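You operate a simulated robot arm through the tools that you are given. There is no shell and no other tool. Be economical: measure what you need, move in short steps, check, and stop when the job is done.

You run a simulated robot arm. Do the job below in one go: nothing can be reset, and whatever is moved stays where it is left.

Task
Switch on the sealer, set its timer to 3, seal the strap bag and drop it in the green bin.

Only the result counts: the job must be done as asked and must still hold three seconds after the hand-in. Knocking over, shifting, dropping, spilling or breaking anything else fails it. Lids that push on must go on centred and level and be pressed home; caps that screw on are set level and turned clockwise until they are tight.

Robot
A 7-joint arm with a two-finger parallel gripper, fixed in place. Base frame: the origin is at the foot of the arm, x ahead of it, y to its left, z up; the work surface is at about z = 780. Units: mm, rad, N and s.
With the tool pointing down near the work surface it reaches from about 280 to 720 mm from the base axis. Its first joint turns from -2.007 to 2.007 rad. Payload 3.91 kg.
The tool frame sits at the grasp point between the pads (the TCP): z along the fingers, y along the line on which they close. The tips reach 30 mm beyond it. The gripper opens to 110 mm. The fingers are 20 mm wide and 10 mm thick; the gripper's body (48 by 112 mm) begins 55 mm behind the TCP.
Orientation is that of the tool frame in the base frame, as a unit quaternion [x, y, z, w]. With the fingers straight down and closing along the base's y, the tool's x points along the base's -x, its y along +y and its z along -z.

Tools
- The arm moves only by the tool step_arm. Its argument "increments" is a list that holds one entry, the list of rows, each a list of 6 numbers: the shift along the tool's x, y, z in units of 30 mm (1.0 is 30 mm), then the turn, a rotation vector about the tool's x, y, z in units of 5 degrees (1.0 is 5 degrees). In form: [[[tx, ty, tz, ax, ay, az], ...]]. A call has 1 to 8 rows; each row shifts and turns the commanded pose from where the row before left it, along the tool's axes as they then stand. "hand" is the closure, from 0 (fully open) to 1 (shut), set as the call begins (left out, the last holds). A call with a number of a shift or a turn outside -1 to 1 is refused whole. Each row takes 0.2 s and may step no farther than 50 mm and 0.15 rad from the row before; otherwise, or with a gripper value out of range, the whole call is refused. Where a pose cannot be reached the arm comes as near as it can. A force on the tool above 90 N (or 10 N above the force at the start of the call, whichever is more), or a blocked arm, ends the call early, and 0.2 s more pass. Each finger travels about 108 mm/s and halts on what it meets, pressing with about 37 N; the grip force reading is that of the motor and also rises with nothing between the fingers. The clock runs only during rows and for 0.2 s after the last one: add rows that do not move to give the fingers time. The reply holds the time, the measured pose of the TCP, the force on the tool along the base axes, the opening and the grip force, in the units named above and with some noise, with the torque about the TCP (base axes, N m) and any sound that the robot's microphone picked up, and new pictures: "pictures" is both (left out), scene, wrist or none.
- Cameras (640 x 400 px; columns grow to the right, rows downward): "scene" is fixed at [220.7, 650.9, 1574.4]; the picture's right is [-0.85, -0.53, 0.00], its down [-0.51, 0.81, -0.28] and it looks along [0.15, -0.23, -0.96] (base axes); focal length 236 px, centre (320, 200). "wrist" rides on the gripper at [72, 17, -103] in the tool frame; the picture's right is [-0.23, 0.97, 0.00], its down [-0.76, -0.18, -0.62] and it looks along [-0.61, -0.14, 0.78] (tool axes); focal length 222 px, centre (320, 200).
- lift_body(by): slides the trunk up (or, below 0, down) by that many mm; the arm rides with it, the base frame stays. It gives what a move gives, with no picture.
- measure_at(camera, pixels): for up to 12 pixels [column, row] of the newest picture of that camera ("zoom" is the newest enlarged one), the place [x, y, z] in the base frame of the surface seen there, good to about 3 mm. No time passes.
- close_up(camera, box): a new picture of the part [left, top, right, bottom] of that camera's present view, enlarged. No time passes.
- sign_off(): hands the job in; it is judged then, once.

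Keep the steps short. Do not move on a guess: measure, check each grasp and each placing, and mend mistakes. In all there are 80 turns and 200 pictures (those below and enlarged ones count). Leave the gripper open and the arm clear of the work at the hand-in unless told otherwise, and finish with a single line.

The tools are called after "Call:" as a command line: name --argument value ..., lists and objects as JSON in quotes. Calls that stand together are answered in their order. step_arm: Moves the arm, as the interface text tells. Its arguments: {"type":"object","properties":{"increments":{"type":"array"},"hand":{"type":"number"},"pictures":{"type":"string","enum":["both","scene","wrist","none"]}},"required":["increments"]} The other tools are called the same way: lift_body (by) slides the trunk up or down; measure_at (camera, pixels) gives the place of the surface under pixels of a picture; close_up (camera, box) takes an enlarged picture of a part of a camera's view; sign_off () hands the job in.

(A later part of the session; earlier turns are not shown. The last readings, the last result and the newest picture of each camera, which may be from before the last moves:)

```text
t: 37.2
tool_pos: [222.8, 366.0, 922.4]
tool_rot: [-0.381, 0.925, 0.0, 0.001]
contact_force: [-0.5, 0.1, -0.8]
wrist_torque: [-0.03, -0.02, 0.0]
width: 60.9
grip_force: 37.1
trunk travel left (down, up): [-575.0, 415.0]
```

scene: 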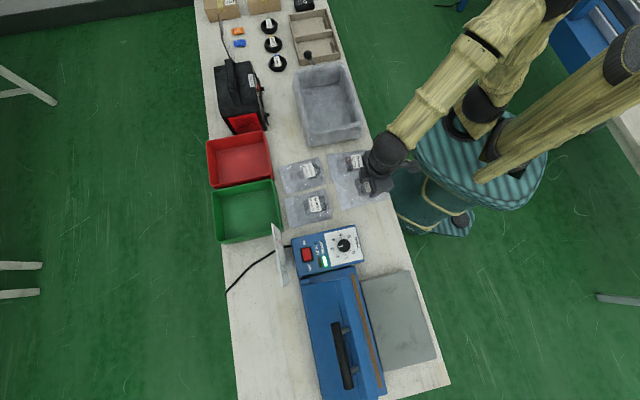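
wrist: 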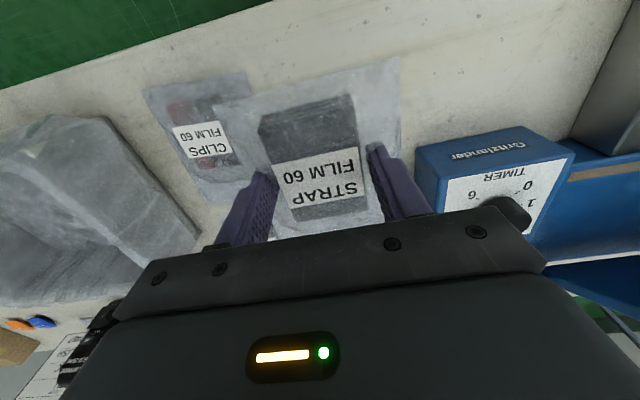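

Bag hangs level, 61 mm grip. Raise to clear the knob and carry along the table (V +354).

Call:
step_arm --increments '[[[0, 0, -0.9, 0, 0, 0], [0, 0.5, -0.6, 0, 0, 0], [0, 0.9, 0, 0, 0, 0], [0, 0.9, 0, 0, 0, 0], [0, 0.9, 0, 0, 0, 0], [0, 0.9, 0, 0, 0, 0], [0, 0.9, 0, 0, 0, 0], [0, 0.9, 0, 0, 0, 0]]]' --pictures "none"

Call:
step_arm --increments '[[[0, 0.9, 0, 0, 0, 0], [0, 0.9, 0, 0, 0, 0], [0, 0.9, 0, 0, 0, 0], [0, 0.9, 0, 0, 0, 0], [0, 0.9, 0, 0, 0, 0], [0, 0.9, 0, 0, 0, 0], [0, 0.5, 0, 0, 0, 0]]]' --pictures "both"

```text
t: 39.0
tool_pos: [97.3, 491.3, 967.5]
tool_rot: [-0.381, 0.925, -0.001, 0.0]
contact_force: [0.0, -0.3, -0.1]
wrist_torque: [0.01, -0.01, -0.01]
width: 61.1
grip_force: 36.8
trunk travel left (down, up): [-575.0, 415.0]
```

```text
t: 40.6
tool_pos: [-25.7, 615.2, 964.4]
tool_rot: [-0.38, 0.925, 0.0, 0.0]
contact_force: [0.4, 0.0, 0.0]
wrist_torque: [0.02, 0.01, 0.0]
width: 61.0
grip_force: 36.7
trunk travel left (down, up): [-575.0, 415.0]
```

scene: 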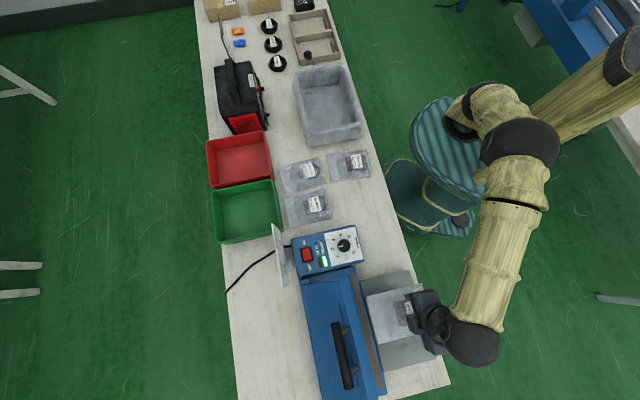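
wrist: 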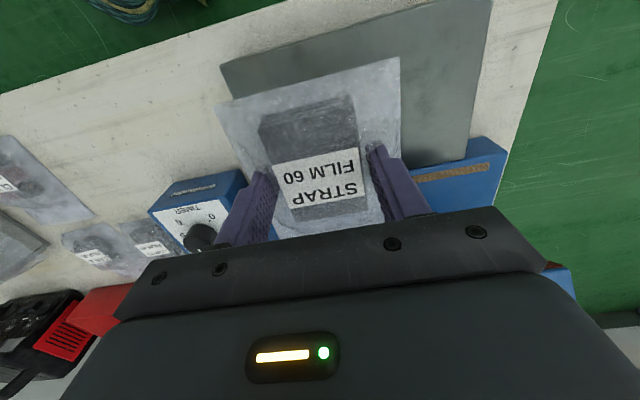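

Over the tray at U 417, V 453. Descend to z≈890, shift 26 mm outward so the mouth passes the strip.

Call:
step_arm --increments '[[[0, 0, 0.9, 0, 0, 0], [0, 0, 0.9, 0, 0, 0], [0, 0, 0.67, 0, 0, 0], [-0.45, 0, 0, 0, 0, 0], [-0.45, 0, 0, 0, 0, 0]]]' --pictures "both"

Call:
close_up --camera "scene" --box '[300, 260, 460, 360]'

```text
t: 41.8
tool_pos: [-6.9, 635.3, 891.9]
tool_rot: [-0.381, 0.925, -0.001, 0.0]
contact_force: [-0.3, -0.5, -0.7]
wrist_torque: [0.0, 0.0, -0.01]
width: 61.0
grip_force: 37.1
trunk travel left (down, up): [-575.0, 415.0]
```

scene: 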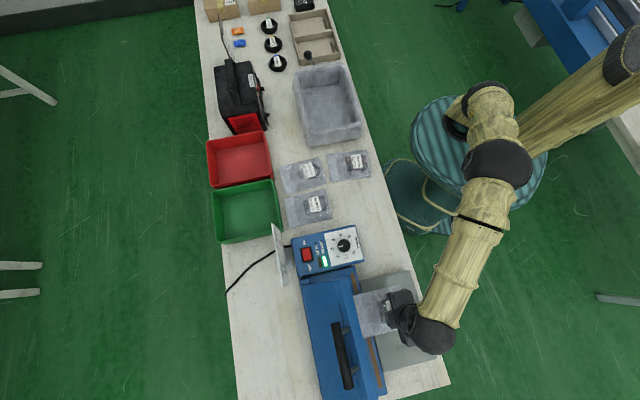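
wrist: 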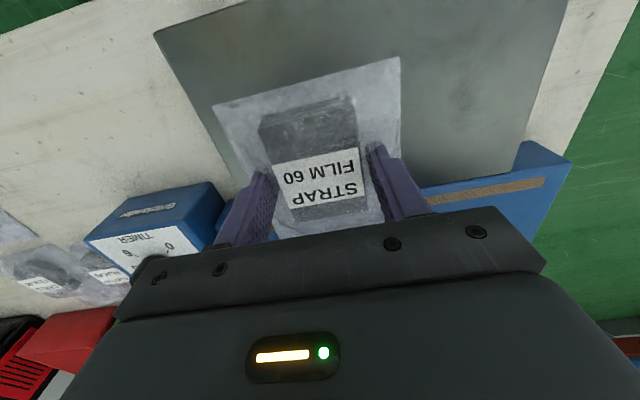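

```text
4.00 times, centred on (380, 310) of scene
```

zoom: 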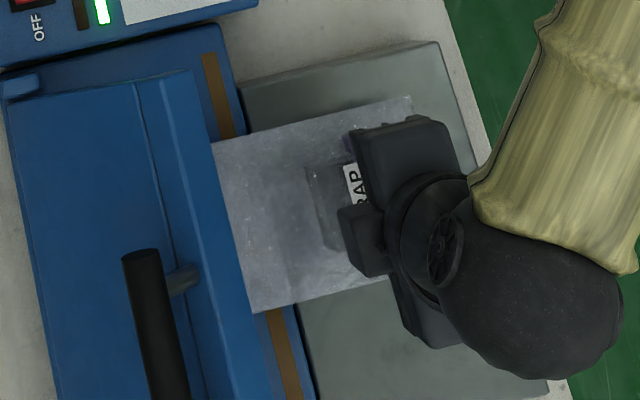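

Bag covers the strip, mouth ≈20 mm past it. Lower to rest on the tray.

Call:
step_arm --increments '[[[0, 0, 0.35, 0, 0, 0], [0, 0, 0.25, 0, 0, 0], [0, 0, 0.1, 0, 0, 0]]]' --pictures "none"

```text
t: 42.6
tool_pos: [-6.4, 636.1, 872.7]
tool_rot: [-0.381, 0.924, 0.0, -0.001]
contact_force: [0.6, -1.0, -0.5]
wrist_torque: [0.0, -0.01, 0.03]
width: 61.1
grip_force: 37.0
trunk travel left (down, up): [-575.0, 415.0]
```

Call:
step_arm --increments '[[[0, 0, 0.1, 0, 0, 0], [0, 0, 0.08, 0, 0, 0]]]' --pictures "wrist"

```text
t: 43.2
tool_pos: [-7.8, 635.0, 867.7]
tool_rot: [-0.38, 0.925, 0.001, 0.001]
contact_force: [-0.5, 3.3, 10.1]
wrist_torque: [-0.41, 0.19, -0.04]
width: 60.9
grip_force: 37.1
trunk travel left (down, up): [-575.0, 415.0]
```

wrist: 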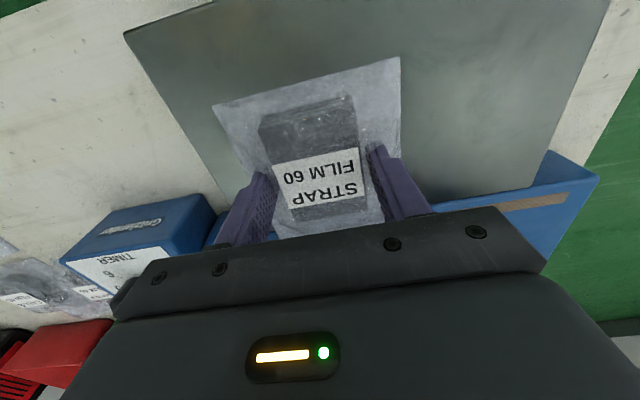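

10 N upward: bag rests. Open to 90 mm and rise.

Call:
step_arm --increments '[[[0, 0, 0, 0, 0, 0], [0, 0, 0, 0, 0, 0], [0, 0, -0.3, 0, 0, 0], [0, 0, -0.9, 0, 0, 0], [0, 0, -1, 0, 0, 0], [0.5, 0, -1, 0, 0, 0], [0.5, 0, -1, 0, 0, 0], [0.5, 0, -1, 0, 0, 0]]]' --hand 0.18 --pictures "both"

Call:
measure_at --camera "scene" --pixels '[[354, 297], [363, 337], [336, 325], [352, 385], [343, 355], [334, 328], [333, 323]]'

```text
t: 45.0
tool_pos: [-40.9, 602.9, 1022.5]
tool_rot: [-0.381, 0.924, -0.001, 0.0]
contact_force: [-0.3, 1.0, 0.4]
wrist_torque: [0.0, 0.0, 0.02]
width: 90.3
grip_force: 0.1
trunk travel left (down, up): [-575.0, 415.0]
```

scene: 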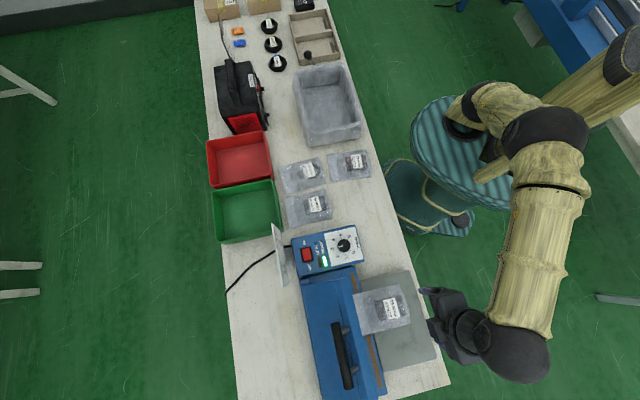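
wrist: 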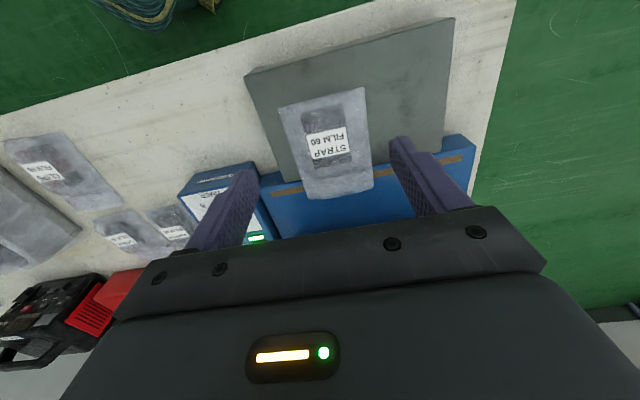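

```text
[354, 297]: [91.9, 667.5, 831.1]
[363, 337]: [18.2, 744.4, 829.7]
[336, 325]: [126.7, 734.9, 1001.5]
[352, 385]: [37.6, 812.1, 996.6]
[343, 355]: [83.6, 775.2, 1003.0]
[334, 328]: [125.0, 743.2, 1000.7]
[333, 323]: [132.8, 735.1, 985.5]
```

The bag lies across the strip. Now the lid: the handle is at U≈607, V 430–550, z≈1000. I raise the trunk 200 mm for reach and tilt the closed fingers 30° outward.

Call:
lift_body --by 200

Call:
step_arm --increments '[[[0, 0, 0, 0, -1, 0], [0, 0, 0, 0, -1, 0], [0, 0, 0, 0, -1, 0], [0, 0, 0, 0, -1, 0], [0, 0, 0, 0, -1, 0], [0, 0, 0, 0, -1, 0], [-0.72, 0, 0.42, 0, 0, 0], [-0.72, 0, 0.42, 0, 0, 0]]]' --hand 1 --pictures "both"

```text
t: 47.2
tool_pos: [-40.8, 603.8, 1222.6]
tool_rot: [-0.381, 0.924, -0.001, 0.0]
contact_force: [0.8, 0.7, 0.2]
wrist_torque: [-0.02, 0.0, -0.04]
width: 90.3
grip_force: 0.1
trunk travel left (down, up): [-775.0, 215.0]
```

```text
t: 49.0
tool_pos: [-8.7, 638.3, 1219.0]
tool_rot: [-0.371, 0.892, 0.097, 0.239]
contact_force: [0.4, -0.5, 0.0]
wrist_torque: [-0.01, 0.0, -0.02]
width: 0.1
grip_force: 37.3
trunk travel left (down, up): [-775.0, 215.0]
```

scene: 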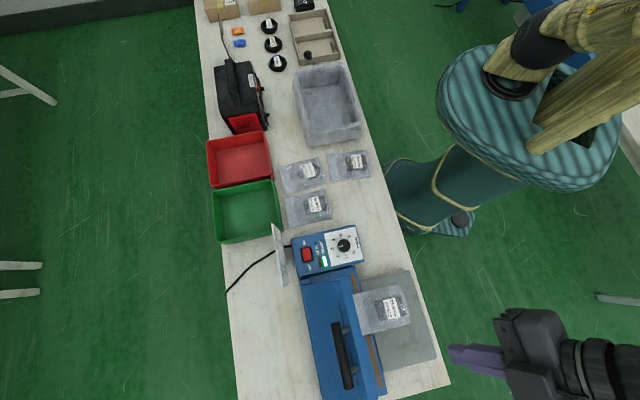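
wrist: 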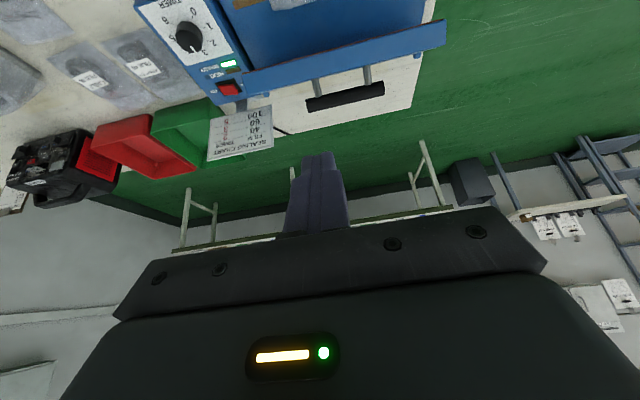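

Tilt is right (pose U 445, V 457, z 1219). Move to just above the handle (tip ≈30 mm over it).

Call:
step_arm --increments '[[[-0.19, 0, 0.9, 0, 0, 0], [-0.19, 0, 0.9, 0, 0, 0], [-0.19, 0, 0.9, 0, 0, 0], [-0.19, 0, 0.9, 0, 0, 0], [-0.19, 0, 0.9, 0, 0, 0], [-0.19, 0, 0.9, 0, 0, 0], [-0.19, 0, 0.9, 0, 0, 0], [-0.19, 0, 0.9, 0, 0, 0]]]' --pictures "both"

```text
t: 50.8
tool_pos: [101.4, 741.2, 1057.1]
tool_rot: [-0.368, 0.893, 0.099, 0.24]
contact_force: [0.6, 0.6, -0.2]
wrist_torque: [-0.01, -0.01, -0.02]
width: 0.0
grip_force: 37.5
trunk travel left (down, up): [-775.0, 215.0]
```

scene: 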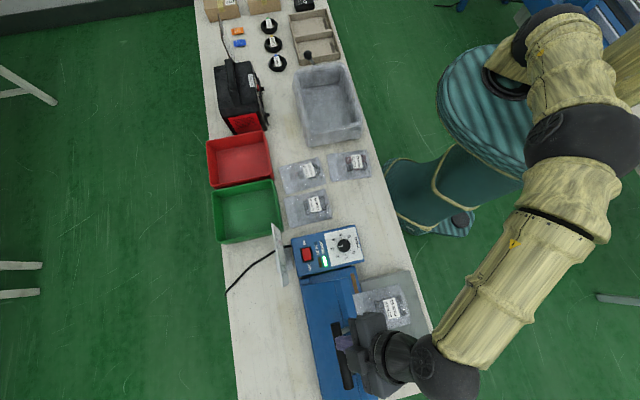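
wrist: 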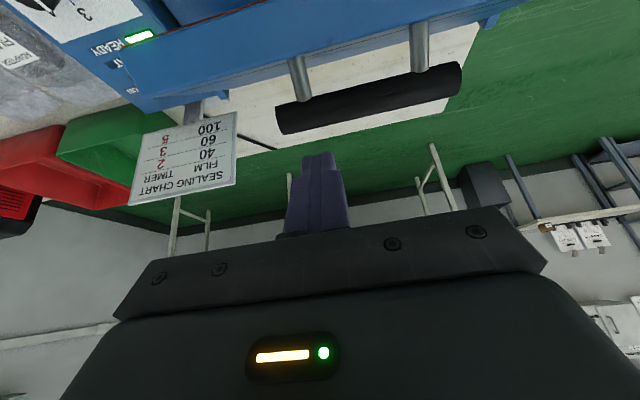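

Tool at U 596, V 452, z 1057. I will put the closed fingers just behind (far side of) the bar and draw it toward me and down. First advance along the fingers.

Call:
step_arm --increments '[[[-0.4, 0, 0, 0, 0, 0], [0, 0, 0.5, 0, 0, 0], [0, 0, 0.5, 0, 0, 0], [0, 0, 0.45, 0, 0, 0]]]' --pictures "both"

Call:
close_up --camera "scene" --box '[290, 280, 420, 400]'

```text
t: 51.8
tool_pos: [123.8, 764.8, 1025.3]
tool_rot: [-0.369, 0.893, 0.098, 0.239]
contact_force: [0.0, -0.7, 0.1]
wrist_torque: [0.01, -0.02, -0.01]
width: 0.0
grip_force: 37.2
trunk travel left (down, up): [-775.0, 215.0]
```

scene: 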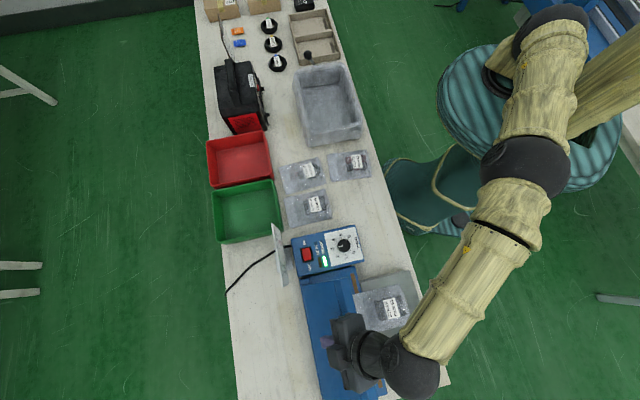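
wrist: 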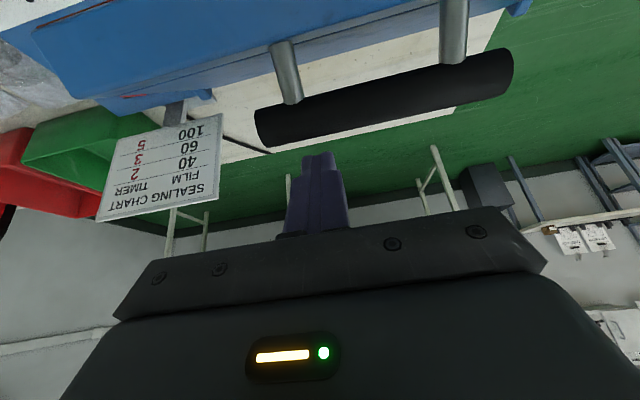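

```text
3.33 times, centred on (355, 340) of scene
```

zoom: 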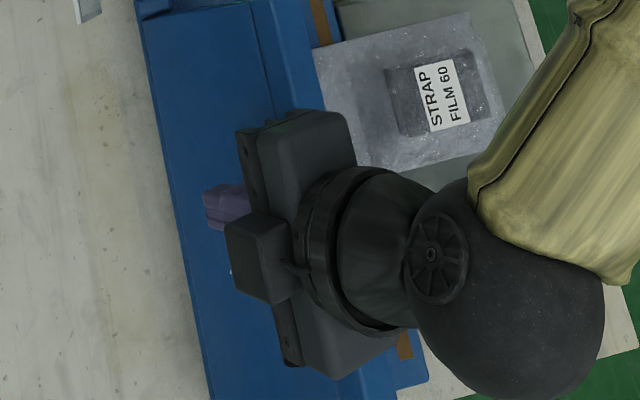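

Fingers are past the bar (gap ≈14 mm). Draw toward me and down along the arc, first part.

Call:
step_arm --increments '[[[0.45, 0, 0.15, 0, 0, 0], [0.34, 0, 0.06, 0, 0, 0], [0.34, 0, 0.06, 0, 0, 0], [0.34, 0, 0.06, 0, 0, 0], [0.33, 0, 0.12, 0, 0, 0], [0.33, 0, 0.12, 0, 0, 0], [0.33, 0, 0.12, 0, 0, 0]]]' --pictures "both"

Call:
close_up --camera "wrist" --box '[200, 20, 440, 180]'

```text
t: 53.4
tool_pos: [84.7, 726.4, 971.2]
tool_rot: [-0.368, 0.893, 0.097, 0.239]
contact_force: [0.1, 0.0, 1.9]
wrist_torque: [-0.05, -0.02, -0.03]
width: 0.0
grip_force: 37.2
trunk travel left (down, up): [-775.0, 215.0]
```

scene: 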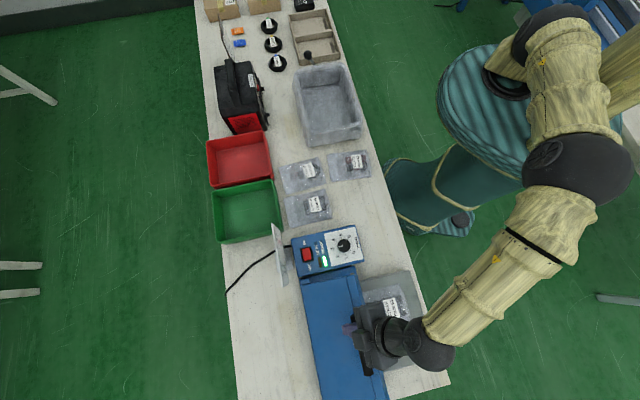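
wrist: 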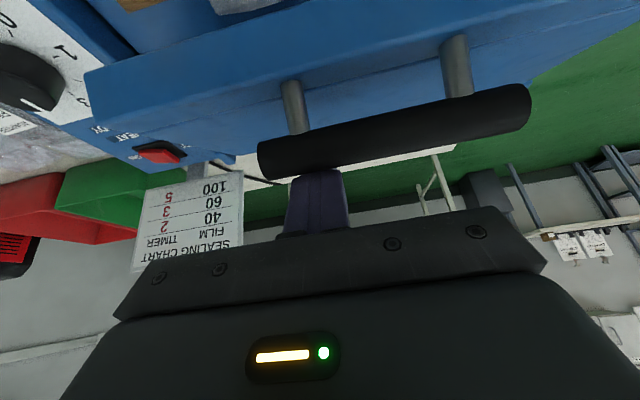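

```text
2.50 times, centred on (320, 100) of wrist
```

zoom: 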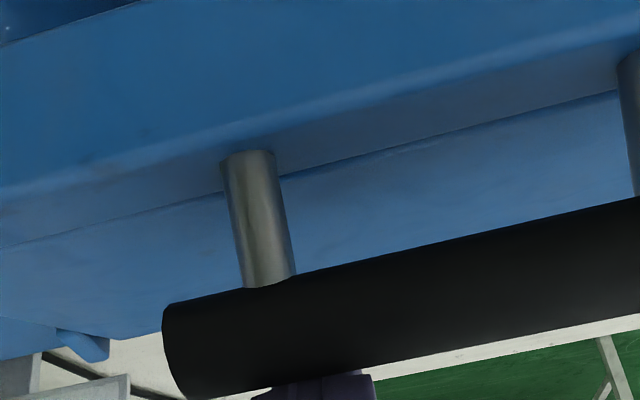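

The lid follows with 2 N only. Continue the arc.

Call:
step_arm --increments '[[[0.3, 0, 0.2, 0, 0, 0], [0.3, 0, 0.2, 0, 0, 0], [0.3, 0, 0.22, 0, 0, 0], [0.28, 0, 0.24, 0, 0, 0]]]' --pictures "both"

Call:
close_up --camera "scene" --box '[290, 220, 440, 400]'

```text
t: 54.4
tool_pos: [73.5, 714.0, 931.8]
tool_rot: [-0.369, 0.893, 0.098, 0.239]
contact_force: [0.0, 1.2, 0.3]
wrist_torque: [-0.05, -0.01, 0.01]
width: 0.0
grip_force: 36.5
trunk travel left (down, up): [-775.0, 215.0]
```

scene: 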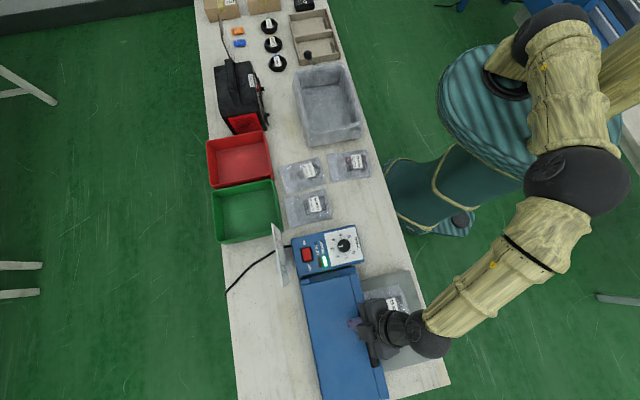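
wrist: 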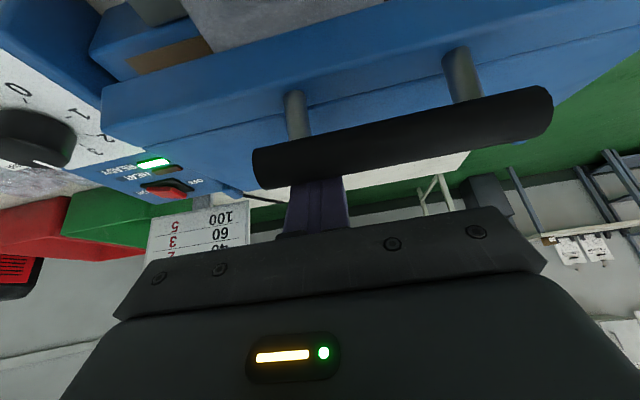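

```text
2.22 times, centred on (365, 310) of scene
```

zoom: 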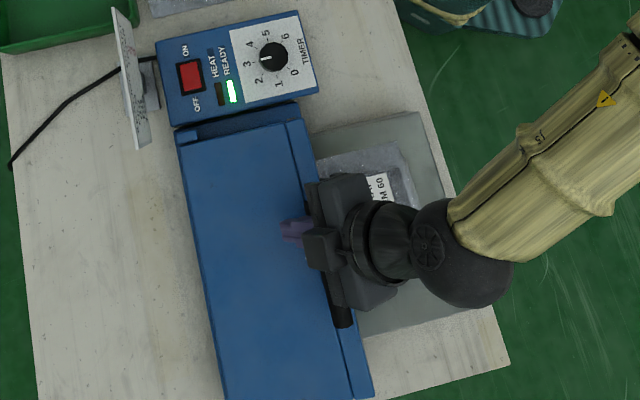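

Nearly closed. Continue in small steps until force builds.

Call:
step_arm --increments '[[[0.25, 0, 0.2, 0, 0, 0], [0.25, 0, 0.2, 0, 0, 0], [0.25, 0, 0.2, 0, 0, 0], [0.2, 0, 0.15, 0, 0, 0]]]' --pictures "both"

Call:
close_up --camera "wrist" --box '[80, 60, 400, 260]'

```text
t: 55.4
tool_pos: [66.3, 707.3, 905.1]
tool_rot: [-0.367, 0.892, 0.104, 0.243]
contact_force: [12.3, 14.8, 33.6]
wrist_torque: [-0.43, 0.22, 0.06]
width: 0.2
grip_force: 36.9
trunk travel left (down, up): [-775.0, 215.0]
```

scene: 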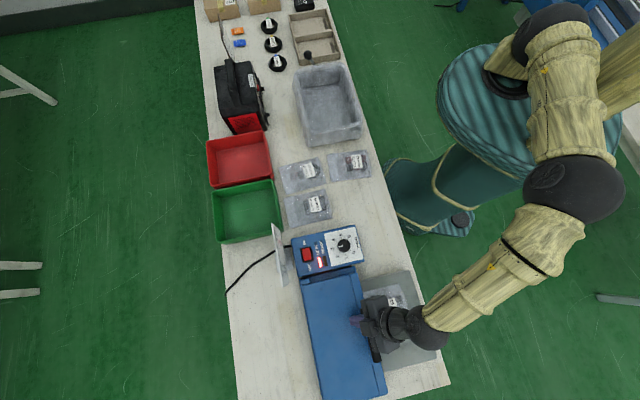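
wrist: 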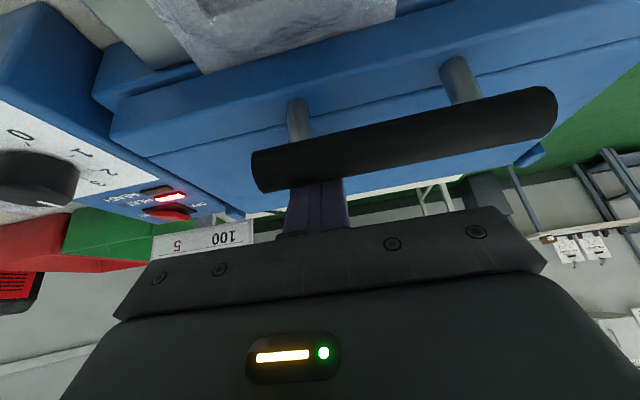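

```text
2.00 times, centred on (240, 160) of wrist
```

zoom: 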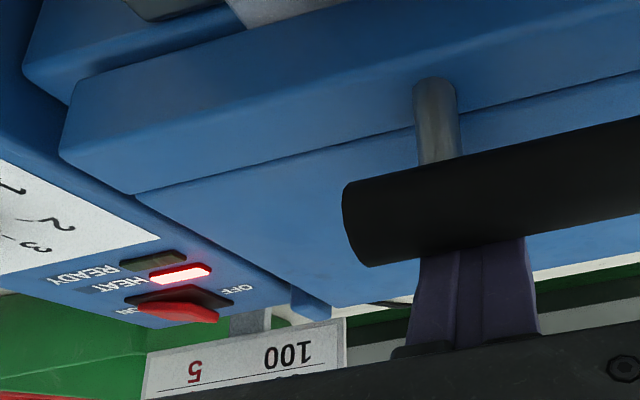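

HEAT is lit, 38 N. Hold still and listen.

Call:
step_arm --increments '[[[0, 0, 0, 0, 0, 0], [0, 0, 0, 0, 0, 0], [0, 0, 0, 0, 0, 0], [0, 0, 0, 0, 0, 0], [0, 0, 0, 0, 0, 0], [0, 0, 0, 0, 0, 0], [0, 0, 0, 0, 0, 0], [0, 0, 0, 0, 0, 0]]]' --pictures "wrist"

```text
t: 57.2
tool_pos: [67.7, 708.4, 904.6]
tool_rot: [-0.367, 0.892, 0.103, 0.243]
contact_force: [21.8, 23.6, 35.9]
wrist_torque: [-0.42, 0.29, 0.12]
width: 0.0
grip_force: 36.5
trunk travel left (down, up): [-775.0, 215.0]
```

wrist: 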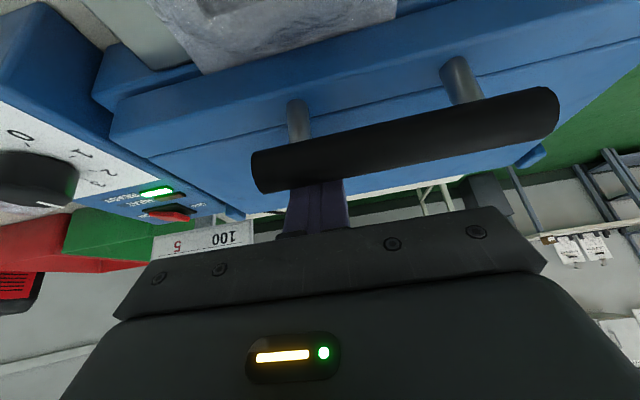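

HEAT is out and READY is back: the heating is done. Hold a bit longer for cooling.

Call:
step_arm --increments '[[[0, 0, 0, 0, 0, 0], [0, 0, 0, 0, 0, 0], [0, 0, 0, 0, 0, 0], [0, 0, 0, 0, 0, 0], [0, 0, 0, 0, 0, 0], [0, 0, 0, 0, 0, 0], [0, 0, 0, 0, 0, 0], [0, 0, 0, 0, 0, 0]]]' --pictures "none"

Call:
step_arm --increments '[[[-0.25, 0, -0.2, 0, 0, 0], [-0.25, 0, -0.2, 0, 0, 0], [-0.25, 0, -0.2, 0, 0, 0], [-0.25, 0, -0.2, 0, 0, 0], [-0.3, 0, -0.22, 0, 0, 0], [-0.3, 0, -0.2, 0, 0, 0], [-0.3, 0, -0.2, 0, 0, 0]]]' --pictures "both"

```text
t: 59.0
tool_pos: [65.7, 706.7, 904.5]
tool_rot: [-0.367, 0.892, 0.102, 0.242]
contact_force: [21.9, 25.4, 35.0]
wrist_torque: [-0.43, 0.31, 0.1]
width: 0.0
grip_force: 37.3
trunk travel left (down, up): [-775.0, 215.0]
```

```text
t: 60.6
tool_pos: [82.0, 724.0, 961.6]
tool_rot: [-0.369, 0.893, 0.098, 0.239]
contact_force: [0.7, 0.6, 0.1]
wrist_torque: [0.01, 0.0, 0.02]
width: 0.1
grip_force: 37.1
trunk travel left (down, up): [-775.0, 215.0]
```

scene: 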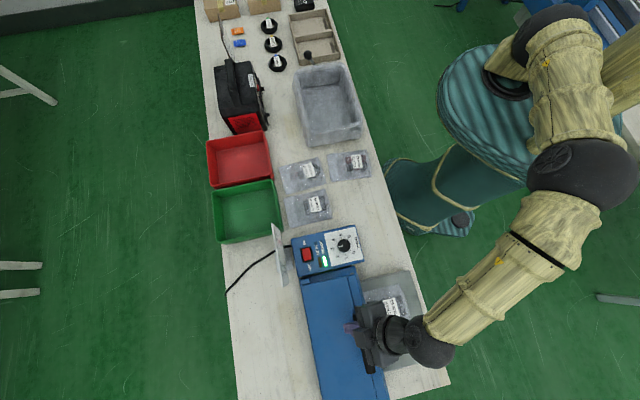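
wrist: 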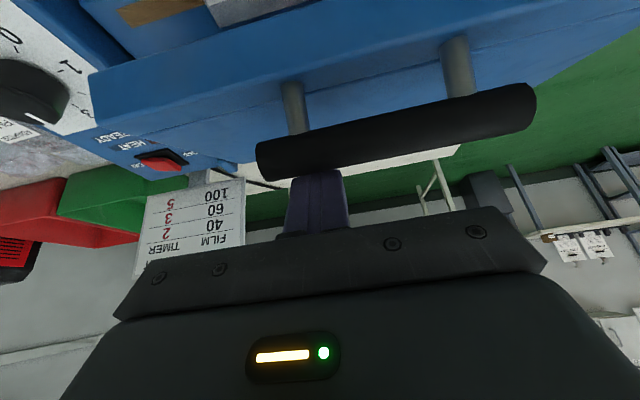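

The lid rises by itself with the fingers. Continue the reverse arc, then back off along the fingers.

Call:
step_arm --increments '[[[-0.33, 0, -0.12, 0, 0, 0], [-0.33, 0, -0.12, 0, 0, 0], [-0.33, 0, -0.12, 0, 0, 0], [-0.34, 0, -0.06, 0, 0, 0], [-0.34, 0, -0.06, 0, 0, 0], [-0.34, 0, -0.06, 0, 0, 0], [-0.34, 0, -0.06, 0, 0, 0], [-0.34, 0, -0.06, 0, 0, 0]]]' --pictures "none"

Call:
step_arm --increments '[[[-0.2, 0, -0.5, 0, 0, 0], [0, 0, -1, 0, 0, 0], [0, 0, -1, 0, 0, 0], [0, 0, -1, 0, 0, 0], [0, 0, -1, 0, 0, 0], [0, 0, -1, 0, 0, 0], [0, 0, -1, 0, 0, 0], [0, 0, -1, 0, 0, 0]]]' --pictures "both"

Call:
close_up --camera "scene" --box '[290, 240, 430, 340]'

```text
t: 62.4
tool_pos: [125.0, 768.1, 1020.0]
tool_rot: [-0.369, 0.892, 0.099, 0.24]
contact_force: [0.9, 0.1, 0.0]
wrist_torque: [0.0, 0.0, 0.0]
width: 0.0
grip_force: 37.1
trunk travel left (down, up): [-775.0, 215.0]
```

```text
t: 64.2
tool_pos: [49.0, 691.8, 1220.2]
tool_rot: [-0.37, 0.892, 0.098, 0.24]
contact_force: [-0.8, -0.4, 0.2]
wrist_torque: [0.0, 0.0, 0.01]
width: 0.2
grip_force: 37.0
trunk travel left (down, up): [-775.0, 215.0]
```

scene: 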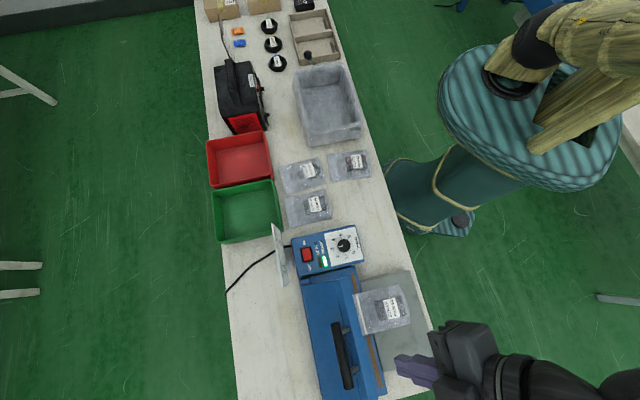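
wrist: 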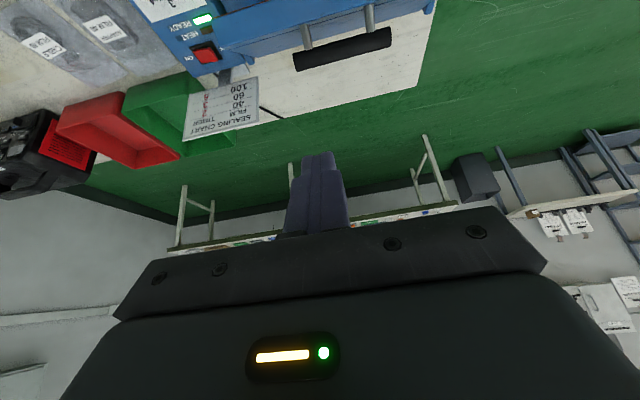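

```text
4.00 times, centred on (360, 290) of scene
```

zoom: 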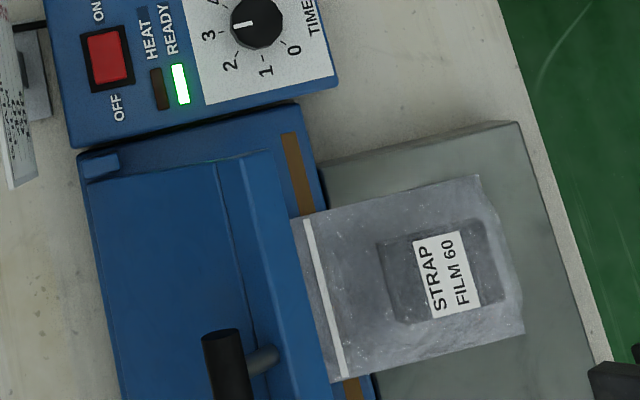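

A white seal line is visible across the bag. Level the tool and go back over the item; measure the item too.

Call:
measure_at --camera "zoom" --pixels '[[445, 275], [385, 245], [410, 322], [485, 222], [505, 300], [475, 178], [524, 335], [320, 250], [340, 370], [310, 222]]'

Call:
step_arm --increments '[[[0, 0, 0, 0, 1, 0], [0, 0, 0, 0, 1, 0], [0, 0, 0, 0, 1, 0], [0, 0, 0, 0, 1, 0], [0, 0, 0, 0, 1, 0], [0, 0, 0, 0, 1, 0], [1, 0, 0.9, 0, 0, 0], [1, 0, 0.9, 0, 0, 0]]]' --hand 0.18 --pictures "none"

```text
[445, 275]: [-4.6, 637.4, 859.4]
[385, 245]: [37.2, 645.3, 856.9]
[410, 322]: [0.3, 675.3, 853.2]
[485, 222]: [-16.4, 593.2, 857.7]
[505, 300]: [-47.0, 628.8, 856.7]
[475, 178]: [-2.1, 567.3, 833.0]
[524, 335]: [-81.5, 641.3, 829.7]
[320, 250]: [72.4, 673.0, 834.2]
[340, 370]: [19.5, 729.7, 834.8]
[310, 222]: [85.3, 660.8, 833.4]
```

```text
t: 66.0
tool_pos: [5.0, 621.2, 1153.7]
tool_rot: [-0.38, 0.925, -0.001, 0.0]
contact_force: [-0.7, 0.0, -0.6]
wrist_torque: [0.01, -0.03, 0.0]
width: 90.3
grip_force: 0.0
out of reach, approached as far as the arm can: row 4, 5, 6
trunk travel left (down, up): [-775.0, 215.0]
```

Item centre U 445, V 454; tool at U 443, V 436. Correct and descend to about 914.

Call:
step_arm --increments '[[[-0.04, 0.31, 1, 0, 0, 0], [-0.04, 0.31, 1, 0, 0, 0], [0, 0, 1, 0, 0, 0], [0, 0, 1, 0, 0, 0], [0, 0, 1, 0, 0, 0], [0, 0, 1, 0, 0, 0], [0, 0, 1, 0, 0, 0], [0, 0, 1, 0, 0, 0]]]' --pictures "wrist"

```text
t: 67.8
tool_pos: [-5.9, 637.5, 915.8]
tool_rot: [-0.381, 0.925, 0.0, -0.001]
contact_force: [-0.3, 0.0, -0.1]
wrist_torque: [0.0, -0.03, 0.01]
width: 90.1
grip_force: 0.0
trunk travel left (down, up): [-775.0, 215.0]
```

wrist: 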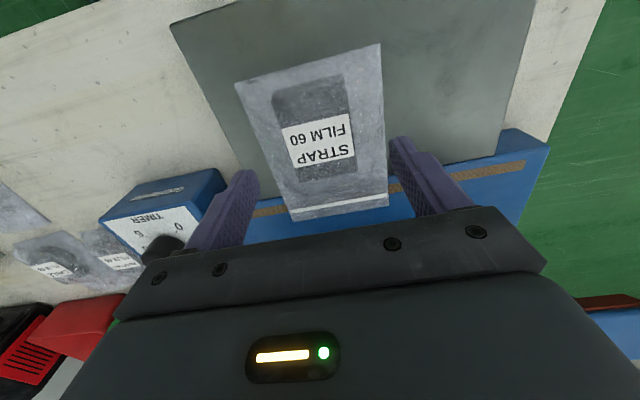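

Centred (U 446.6, V 455). Descend 46 mm, close, lift.

Call:
step_arm --increments '[[[0, 0, 0.6, 0, 0, 0], [0, 0, 0.5, 0, 0, 0], [0, 0, 0.43, 0, 0, 0]]]' --pictures "none"

Call:
step_arm --increments '[[[0, 0, 0, 0, 0, 0], [0, 0, 0, 0, 0, 0], [0, 0, 0, 0, 0, 0]]]' --hand 1 --pictures "none"

Call:
step_arm --increments '[[[0, 0, -0.3, 0, 0, 0], [0.5, 0, -0.5, 0, 0, 0], [0.5, 0, -1, 0, 0, 0], [0.3, 0, -1, 0, 0, 0], [0, 0, -1, 0, 0, 0]]]' --pictures "both"

```text
t: 68.6
tool_pos: [-4.6, 638.7, 868.9]
tool_rot: [-0.382, 0.924, -0.001, 0.001]
contact_force: [-0.3, -0.2, 0.6]
wrist_torque: [-0.02, -0.04, 0.0]
width: 90.2
grip_force: 0.0
trunk travel left (down, up): [-775.0, 215.0]
```

```text
t: 69.4
tool_pos: [-4.2, 637.1, 869.2]
tool_rot: [-0.382, 0.924, 0.0, 0.001]
contact_force: [-0.8, 0.5, 0.7]
wrist_torque: [0.09, -0.04, -0.01]
width: 60.7
grip_force: 37.1
trunk travel left (down, up): [-775.0, 215.0]
```

```text
t: 70.6
tool_pos: [-33.8, 608.2, 983.2]
tool_rot: [-0.381, 0.925, -0.001, 0.001]
contact_force: [0.7, 0.1, -0.3]
wrist_torque: [-0.03, -0.01, 0.0]
width: 61.1
grip_force: 37.3
trunk travel left (down, up): [-775.0, 215.0]
```

scene: 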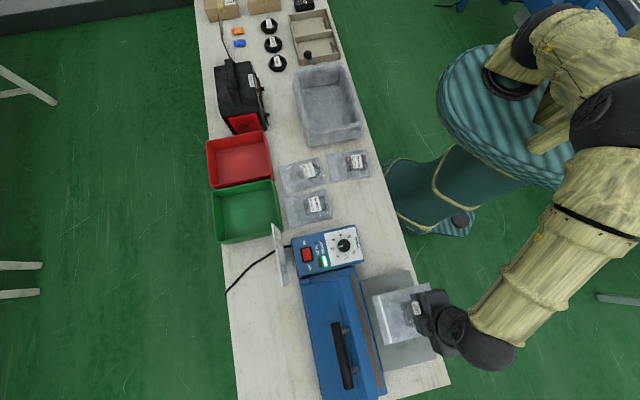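
wrist: 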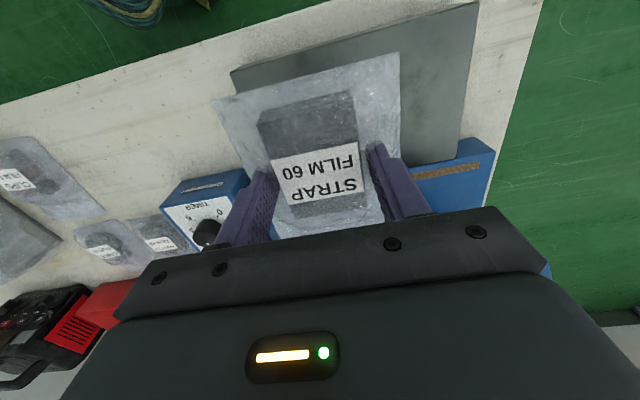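

Bag held again. Carry it back along the table (V 454→82), and measure the bin's rim meanwhile.

Call:
step_arm --increments '[[[0, -0.5, -0.7, 0, 0, 0], [0, -0.92, 0, 0, 0, 0], [0, -0.92, 0, 0, 0, 0], [0, -0.92, 0, 0, 0, 0], [0, -0.92, 0, 0, 0, 0], [0, -0.92, 0, 0, 0, 0], [0, -0.92, 0, 0, 0, 0], [0, -0.92, 0, 0, 0, 0]]]' --pictures "none"

Call:
step_arm --increments '[[[0, -0.92, 0, 0, 0, 0], [0, -0.92, 0, 0, 0, 0], [0, -0.92, 0, 0, 0, 0], [0, -0.92, 0, 0, 0, 0], [0, -0.92, 0, 0, 0, 0], [0, -0.8, 0, 0, 0, 0]]]' --pictures "scene"

Call:
close_up --camera "scene" --box '[200, 170, 300, 250]'

Call:
measure_at --camera "scene" --pixels '[[215, 191], [272, 180], [278, 224], [218, 240], [235, 205], [255, 205], [225, 225], [265, 218], [274, 200], [275, 227], [285, 284], [248, 233]]'

```text
t: 72.4
tool_pos: [115.3, 458.6, 1004.0]
tool_rot: [-0.381, 0.925, -0.001, 0.0]
contact_force: [0.1, 1.0, -0.1]
wrist_torque: [0.01, 0.04, -0.01]
width: 60.7
grip_force: 36.9
trunk travel left (down, up): [-775.0, 215.0]
```

```text
t: 73.8
tool_pos: [230.3, 346.5, 1004.2]
tool_rot: [-0.382, 0.924, 0.0, -0.001]
contact_force: [0.0, -0.1, 0.0]
wrist_torque: [0.0, -0.01, 0.01]
width: 60.7
grip_force: 37.3
trunk travel left (down, up): [-775.0, 215.0]
```

scene: 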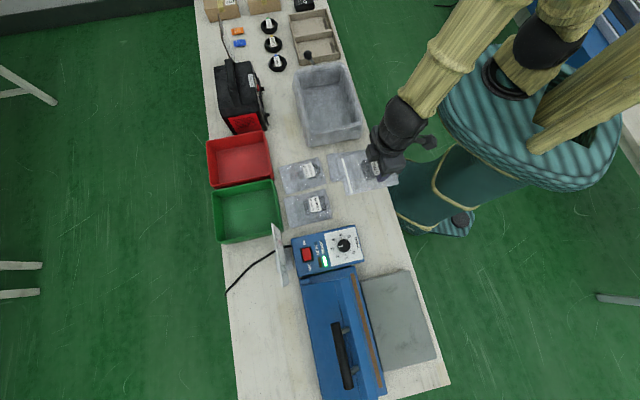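

```text
5.00 times, centred on (250, 210) of scene
```

zoom: 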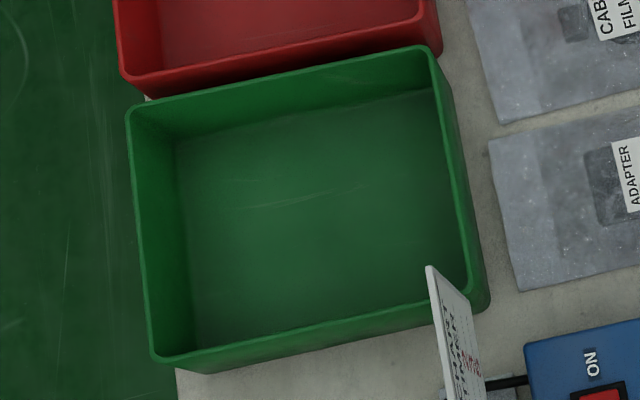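

```text
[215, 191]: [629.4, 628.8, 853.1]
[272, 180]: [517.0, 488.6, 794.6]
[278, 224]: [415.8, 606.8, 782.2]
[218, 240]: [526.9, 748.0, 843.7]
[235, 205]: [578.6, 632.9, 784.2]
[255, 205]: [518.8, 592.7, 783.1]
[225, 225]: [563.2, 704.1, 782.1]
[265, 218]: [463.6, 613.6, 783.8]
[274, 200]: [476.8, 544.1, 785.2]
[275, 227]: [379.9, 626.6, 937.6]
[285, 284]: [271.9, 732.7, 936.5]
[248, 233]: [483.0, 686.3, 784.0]
```

Bin: rim U 709–895, V 0–165, top 854; sign stands at U 711, V>174, top 938 – clear. Tilt 30° outward for reach and move out toward U 770.

Call:
step_arm --increments '[[[0, 0, 0, 0, -1, 0], [0, 0, 0, 0, -1, 0], [0, 0, 0, 0, -1, 0], [0, 0, 0, 0, -1, 0], [0, 0, 0, 0, -1, 0], [0, 0, 0, 0, -1, 0], [-0.97, 0, 0.7, 0, 0, 0], [-0.97, 0, 0.7, 0, 0, 0]]]' --pictures "none"

Call:
step_arm --increments '[[[-0.97, 0, 0.7, 0, 0, 0], [-0.97, 0, 0.7, 0, 0, 0], [-0.97, 0, 0.7, 0, 0, 0], [-0.97, 0, 0.7, 0, 0, 0]]]' --pictures "both"

```text
t: 75.6
tool_pos: [280.3, 398.4, 995.3]
tool_rot: [-0.369, 0.893, 0.098, 0.239]
contact_force: [-0.5, -0.1, -0.1]
wrist_torque: [-0.02, 0.01, 0.01]
width: 60.8
grip_force: 37.0
trunk travel left (down, up): [-775.0, 215.0]
```

```text
t: 76.6
tool_pos: [381.2, 497.2, 981.4]
tool_rot: [-0.368, 0.893, 0.097, 0.239]
contact_force: [0.1, -0.3, -0.5]
wrist_torque: [0.0, 0.02, -0.02]
width: 60.9
grip_force: 36.6
trunk travel left (down, up): [-775.0, 215.0]
```

scene: 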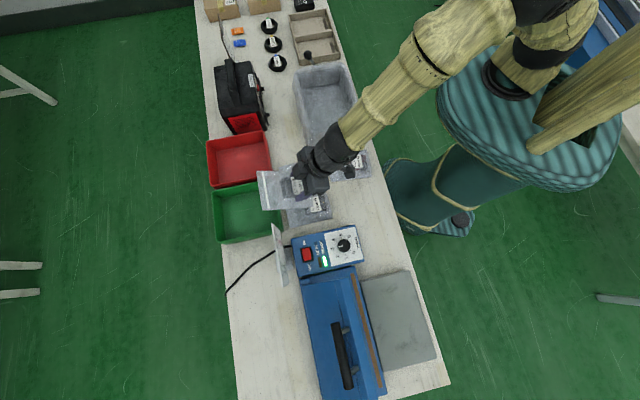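
wrist: 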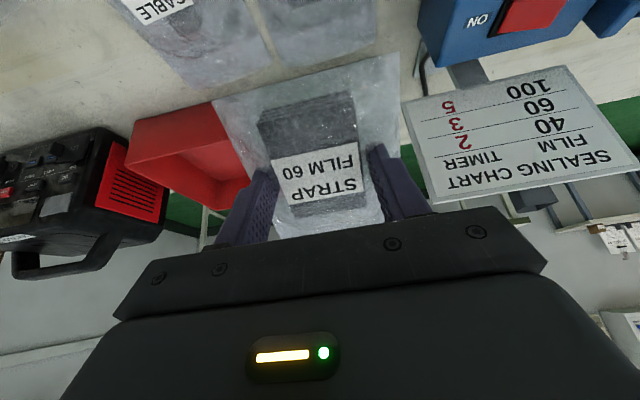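

On line (V 82). Continue 149 mm outward.

Call:
step_arm --increments '[[[-0.81, 0, 0.58, 0, 0, 0], [-0.81, 0, 0.58, 0, 0, 0], [-0.81, 0, 0.58, 0, 0, 0], [-0.81, 0, 0.58, 0, 0, 0], [-0.81, 0, 0.58, 0, 0, 0]]]' --pictures "both"

Call:
close_up --camera "scene" --box '[190, 150, 330, 250]'

```text
t: 77.8
tool_pos: [485.6, 603.5, 966.3]
tool_rot: [-0.368, 0.893, 0.098, 0.239]
contact_force: [0.0, 0.3, -0.5]
wrist_torque: [0.03, 0.03, 0.0]
width: 60.8
grip_force: 37.1
trunk travel left (down, up): [-775.0, 215.0]
```

scene: 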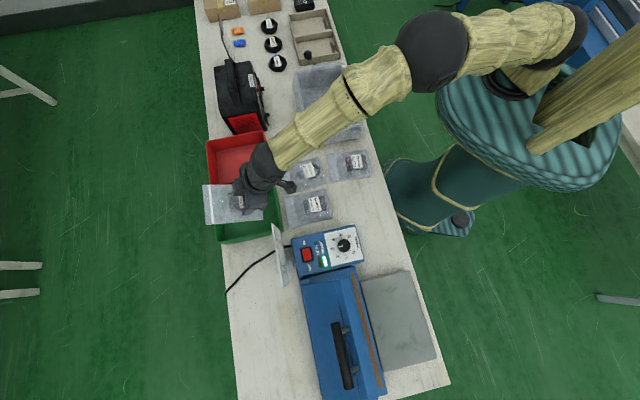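
wrist: 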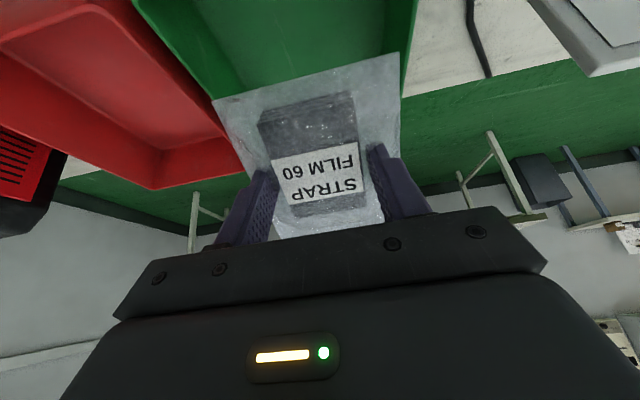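

```text
4.00 times, centred on (260, 200) of scene
```

zoom: 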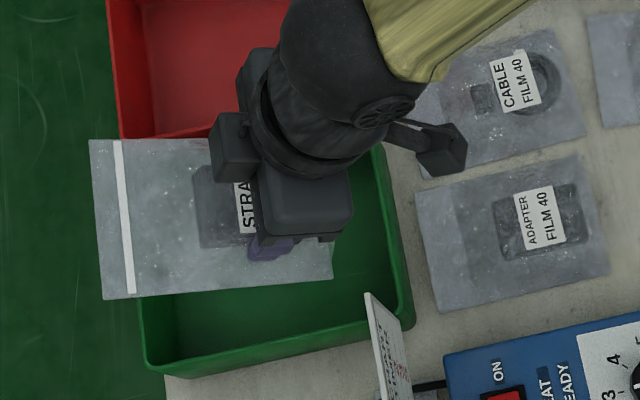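

Check where the bag's ends are over the bin.

Call:
measure_at --camera "zoom" --pixels '[[94, 145], [108, 293], [328, 274], [122, 220], [225, 220], [150, 350], [380, 200], [400, 300], [300, 330]]'

```text
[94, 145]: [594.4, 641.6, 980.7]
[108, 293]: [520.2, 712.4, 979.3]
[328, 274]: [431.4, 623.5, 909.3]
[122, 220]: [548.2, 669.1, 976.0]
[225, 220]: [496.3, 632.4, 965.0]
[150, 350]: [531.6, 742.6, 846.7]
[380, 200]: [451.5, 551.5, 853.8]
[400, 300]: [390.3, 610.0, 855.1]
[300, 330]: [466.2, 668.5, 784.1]
```

Bag lies U 746–873, V 33–136, inside the bin's outline. Lower 100 mm straight down.

Call:
step_arm --increments '[[[0.417, 0, 0.72, 0, 0, 0], [0.417, 0, 0.72, 0, 0, 0], [0.417, 0, 0.72, 0, 0, 0], [0.417, 0, 0.72, 0, 0, 0]]]' --pictures "both"

Call:
close_up --camera "scene" --box '[190, 150, 330, 250]'

```text
t: 78.8
tool_pos: [486.2, 605.6, 868.3]
tool_rot: [-0.368, 0.893, 0.097, 0.239]
contact_force: [-0.6, 0.0, -1.3]
wrist_torque: [0.01, 0.01, -0.01]
width: 60.7
grip_force: 37.7
trunk travel left (down, up): [-775.0, 215.0]
```

scene: 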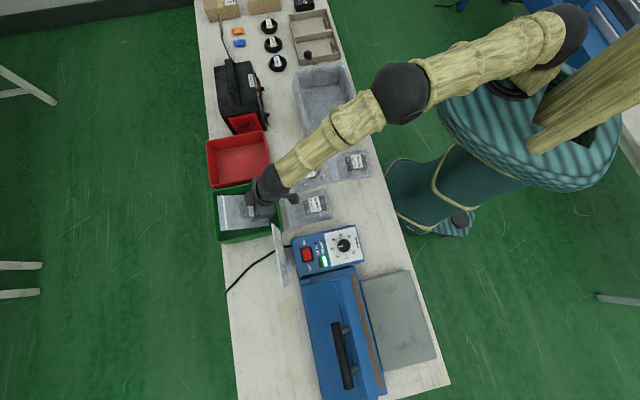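
wrist: 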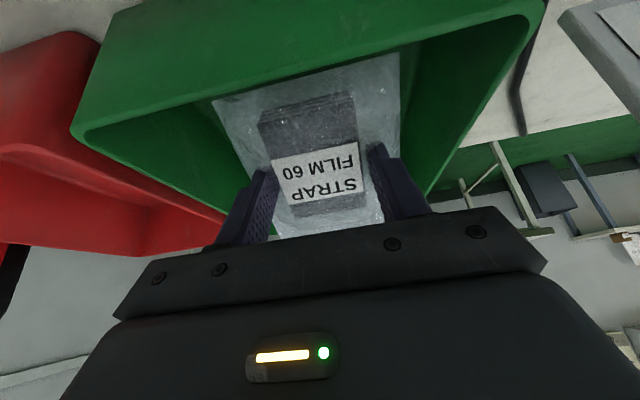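

```text
4.00 times, centred on (260, 200) of scene
```

zoom: 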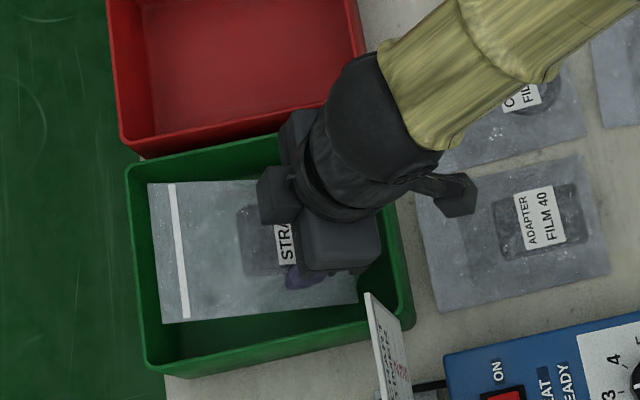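

Bag is inside the walls' outline. Lower 18 mm more, then open.

Call:
step_arm --increments '[[[0.15, 0, 0.26, 0, 0, 0], [0.15, 0, 0.26, 0, 0, 0]]]' --pictures "none"

Call:
step_arm --increments '[[[0, 0, 0, 0, 0, 0], [0, 0, 0, 0, 0, 0], [0, 0, 0, 0, 0, 0]]]' --hand 0.2 --pictures "wrist"

```text
t: 79.4
tool_pos: [487.9, 603.3, 850.1]
tool_rot: [-0.368, 0.893, 0.098, 0.24]
contact_force: [0.5, 0.2, -0.8]
wrist_torque: [0.02, 0.02, -0.04]
width: 60.7
grip_force: 37.1
trunk travel left (down, up): [-775.0, 215.0]
```

```text
t: 80.2
tool_pos: [488.6, 601.4, 849.3]
tool_rot: [-0.368, 0.893, 0.097, 0.239]
contact_force: [1.0, 0.1, -0.3]
wrist_torque: [-0.01, -0.01, 0.01]
width: 88.0
grip_force: 0.1
trunk travel left (down, up): [-775.0, 215.0]
```

wrist: 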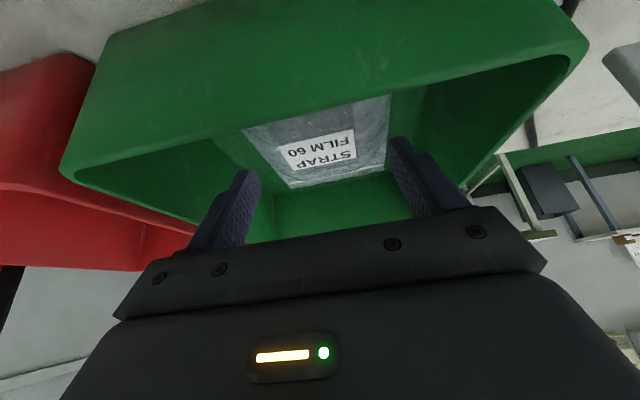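

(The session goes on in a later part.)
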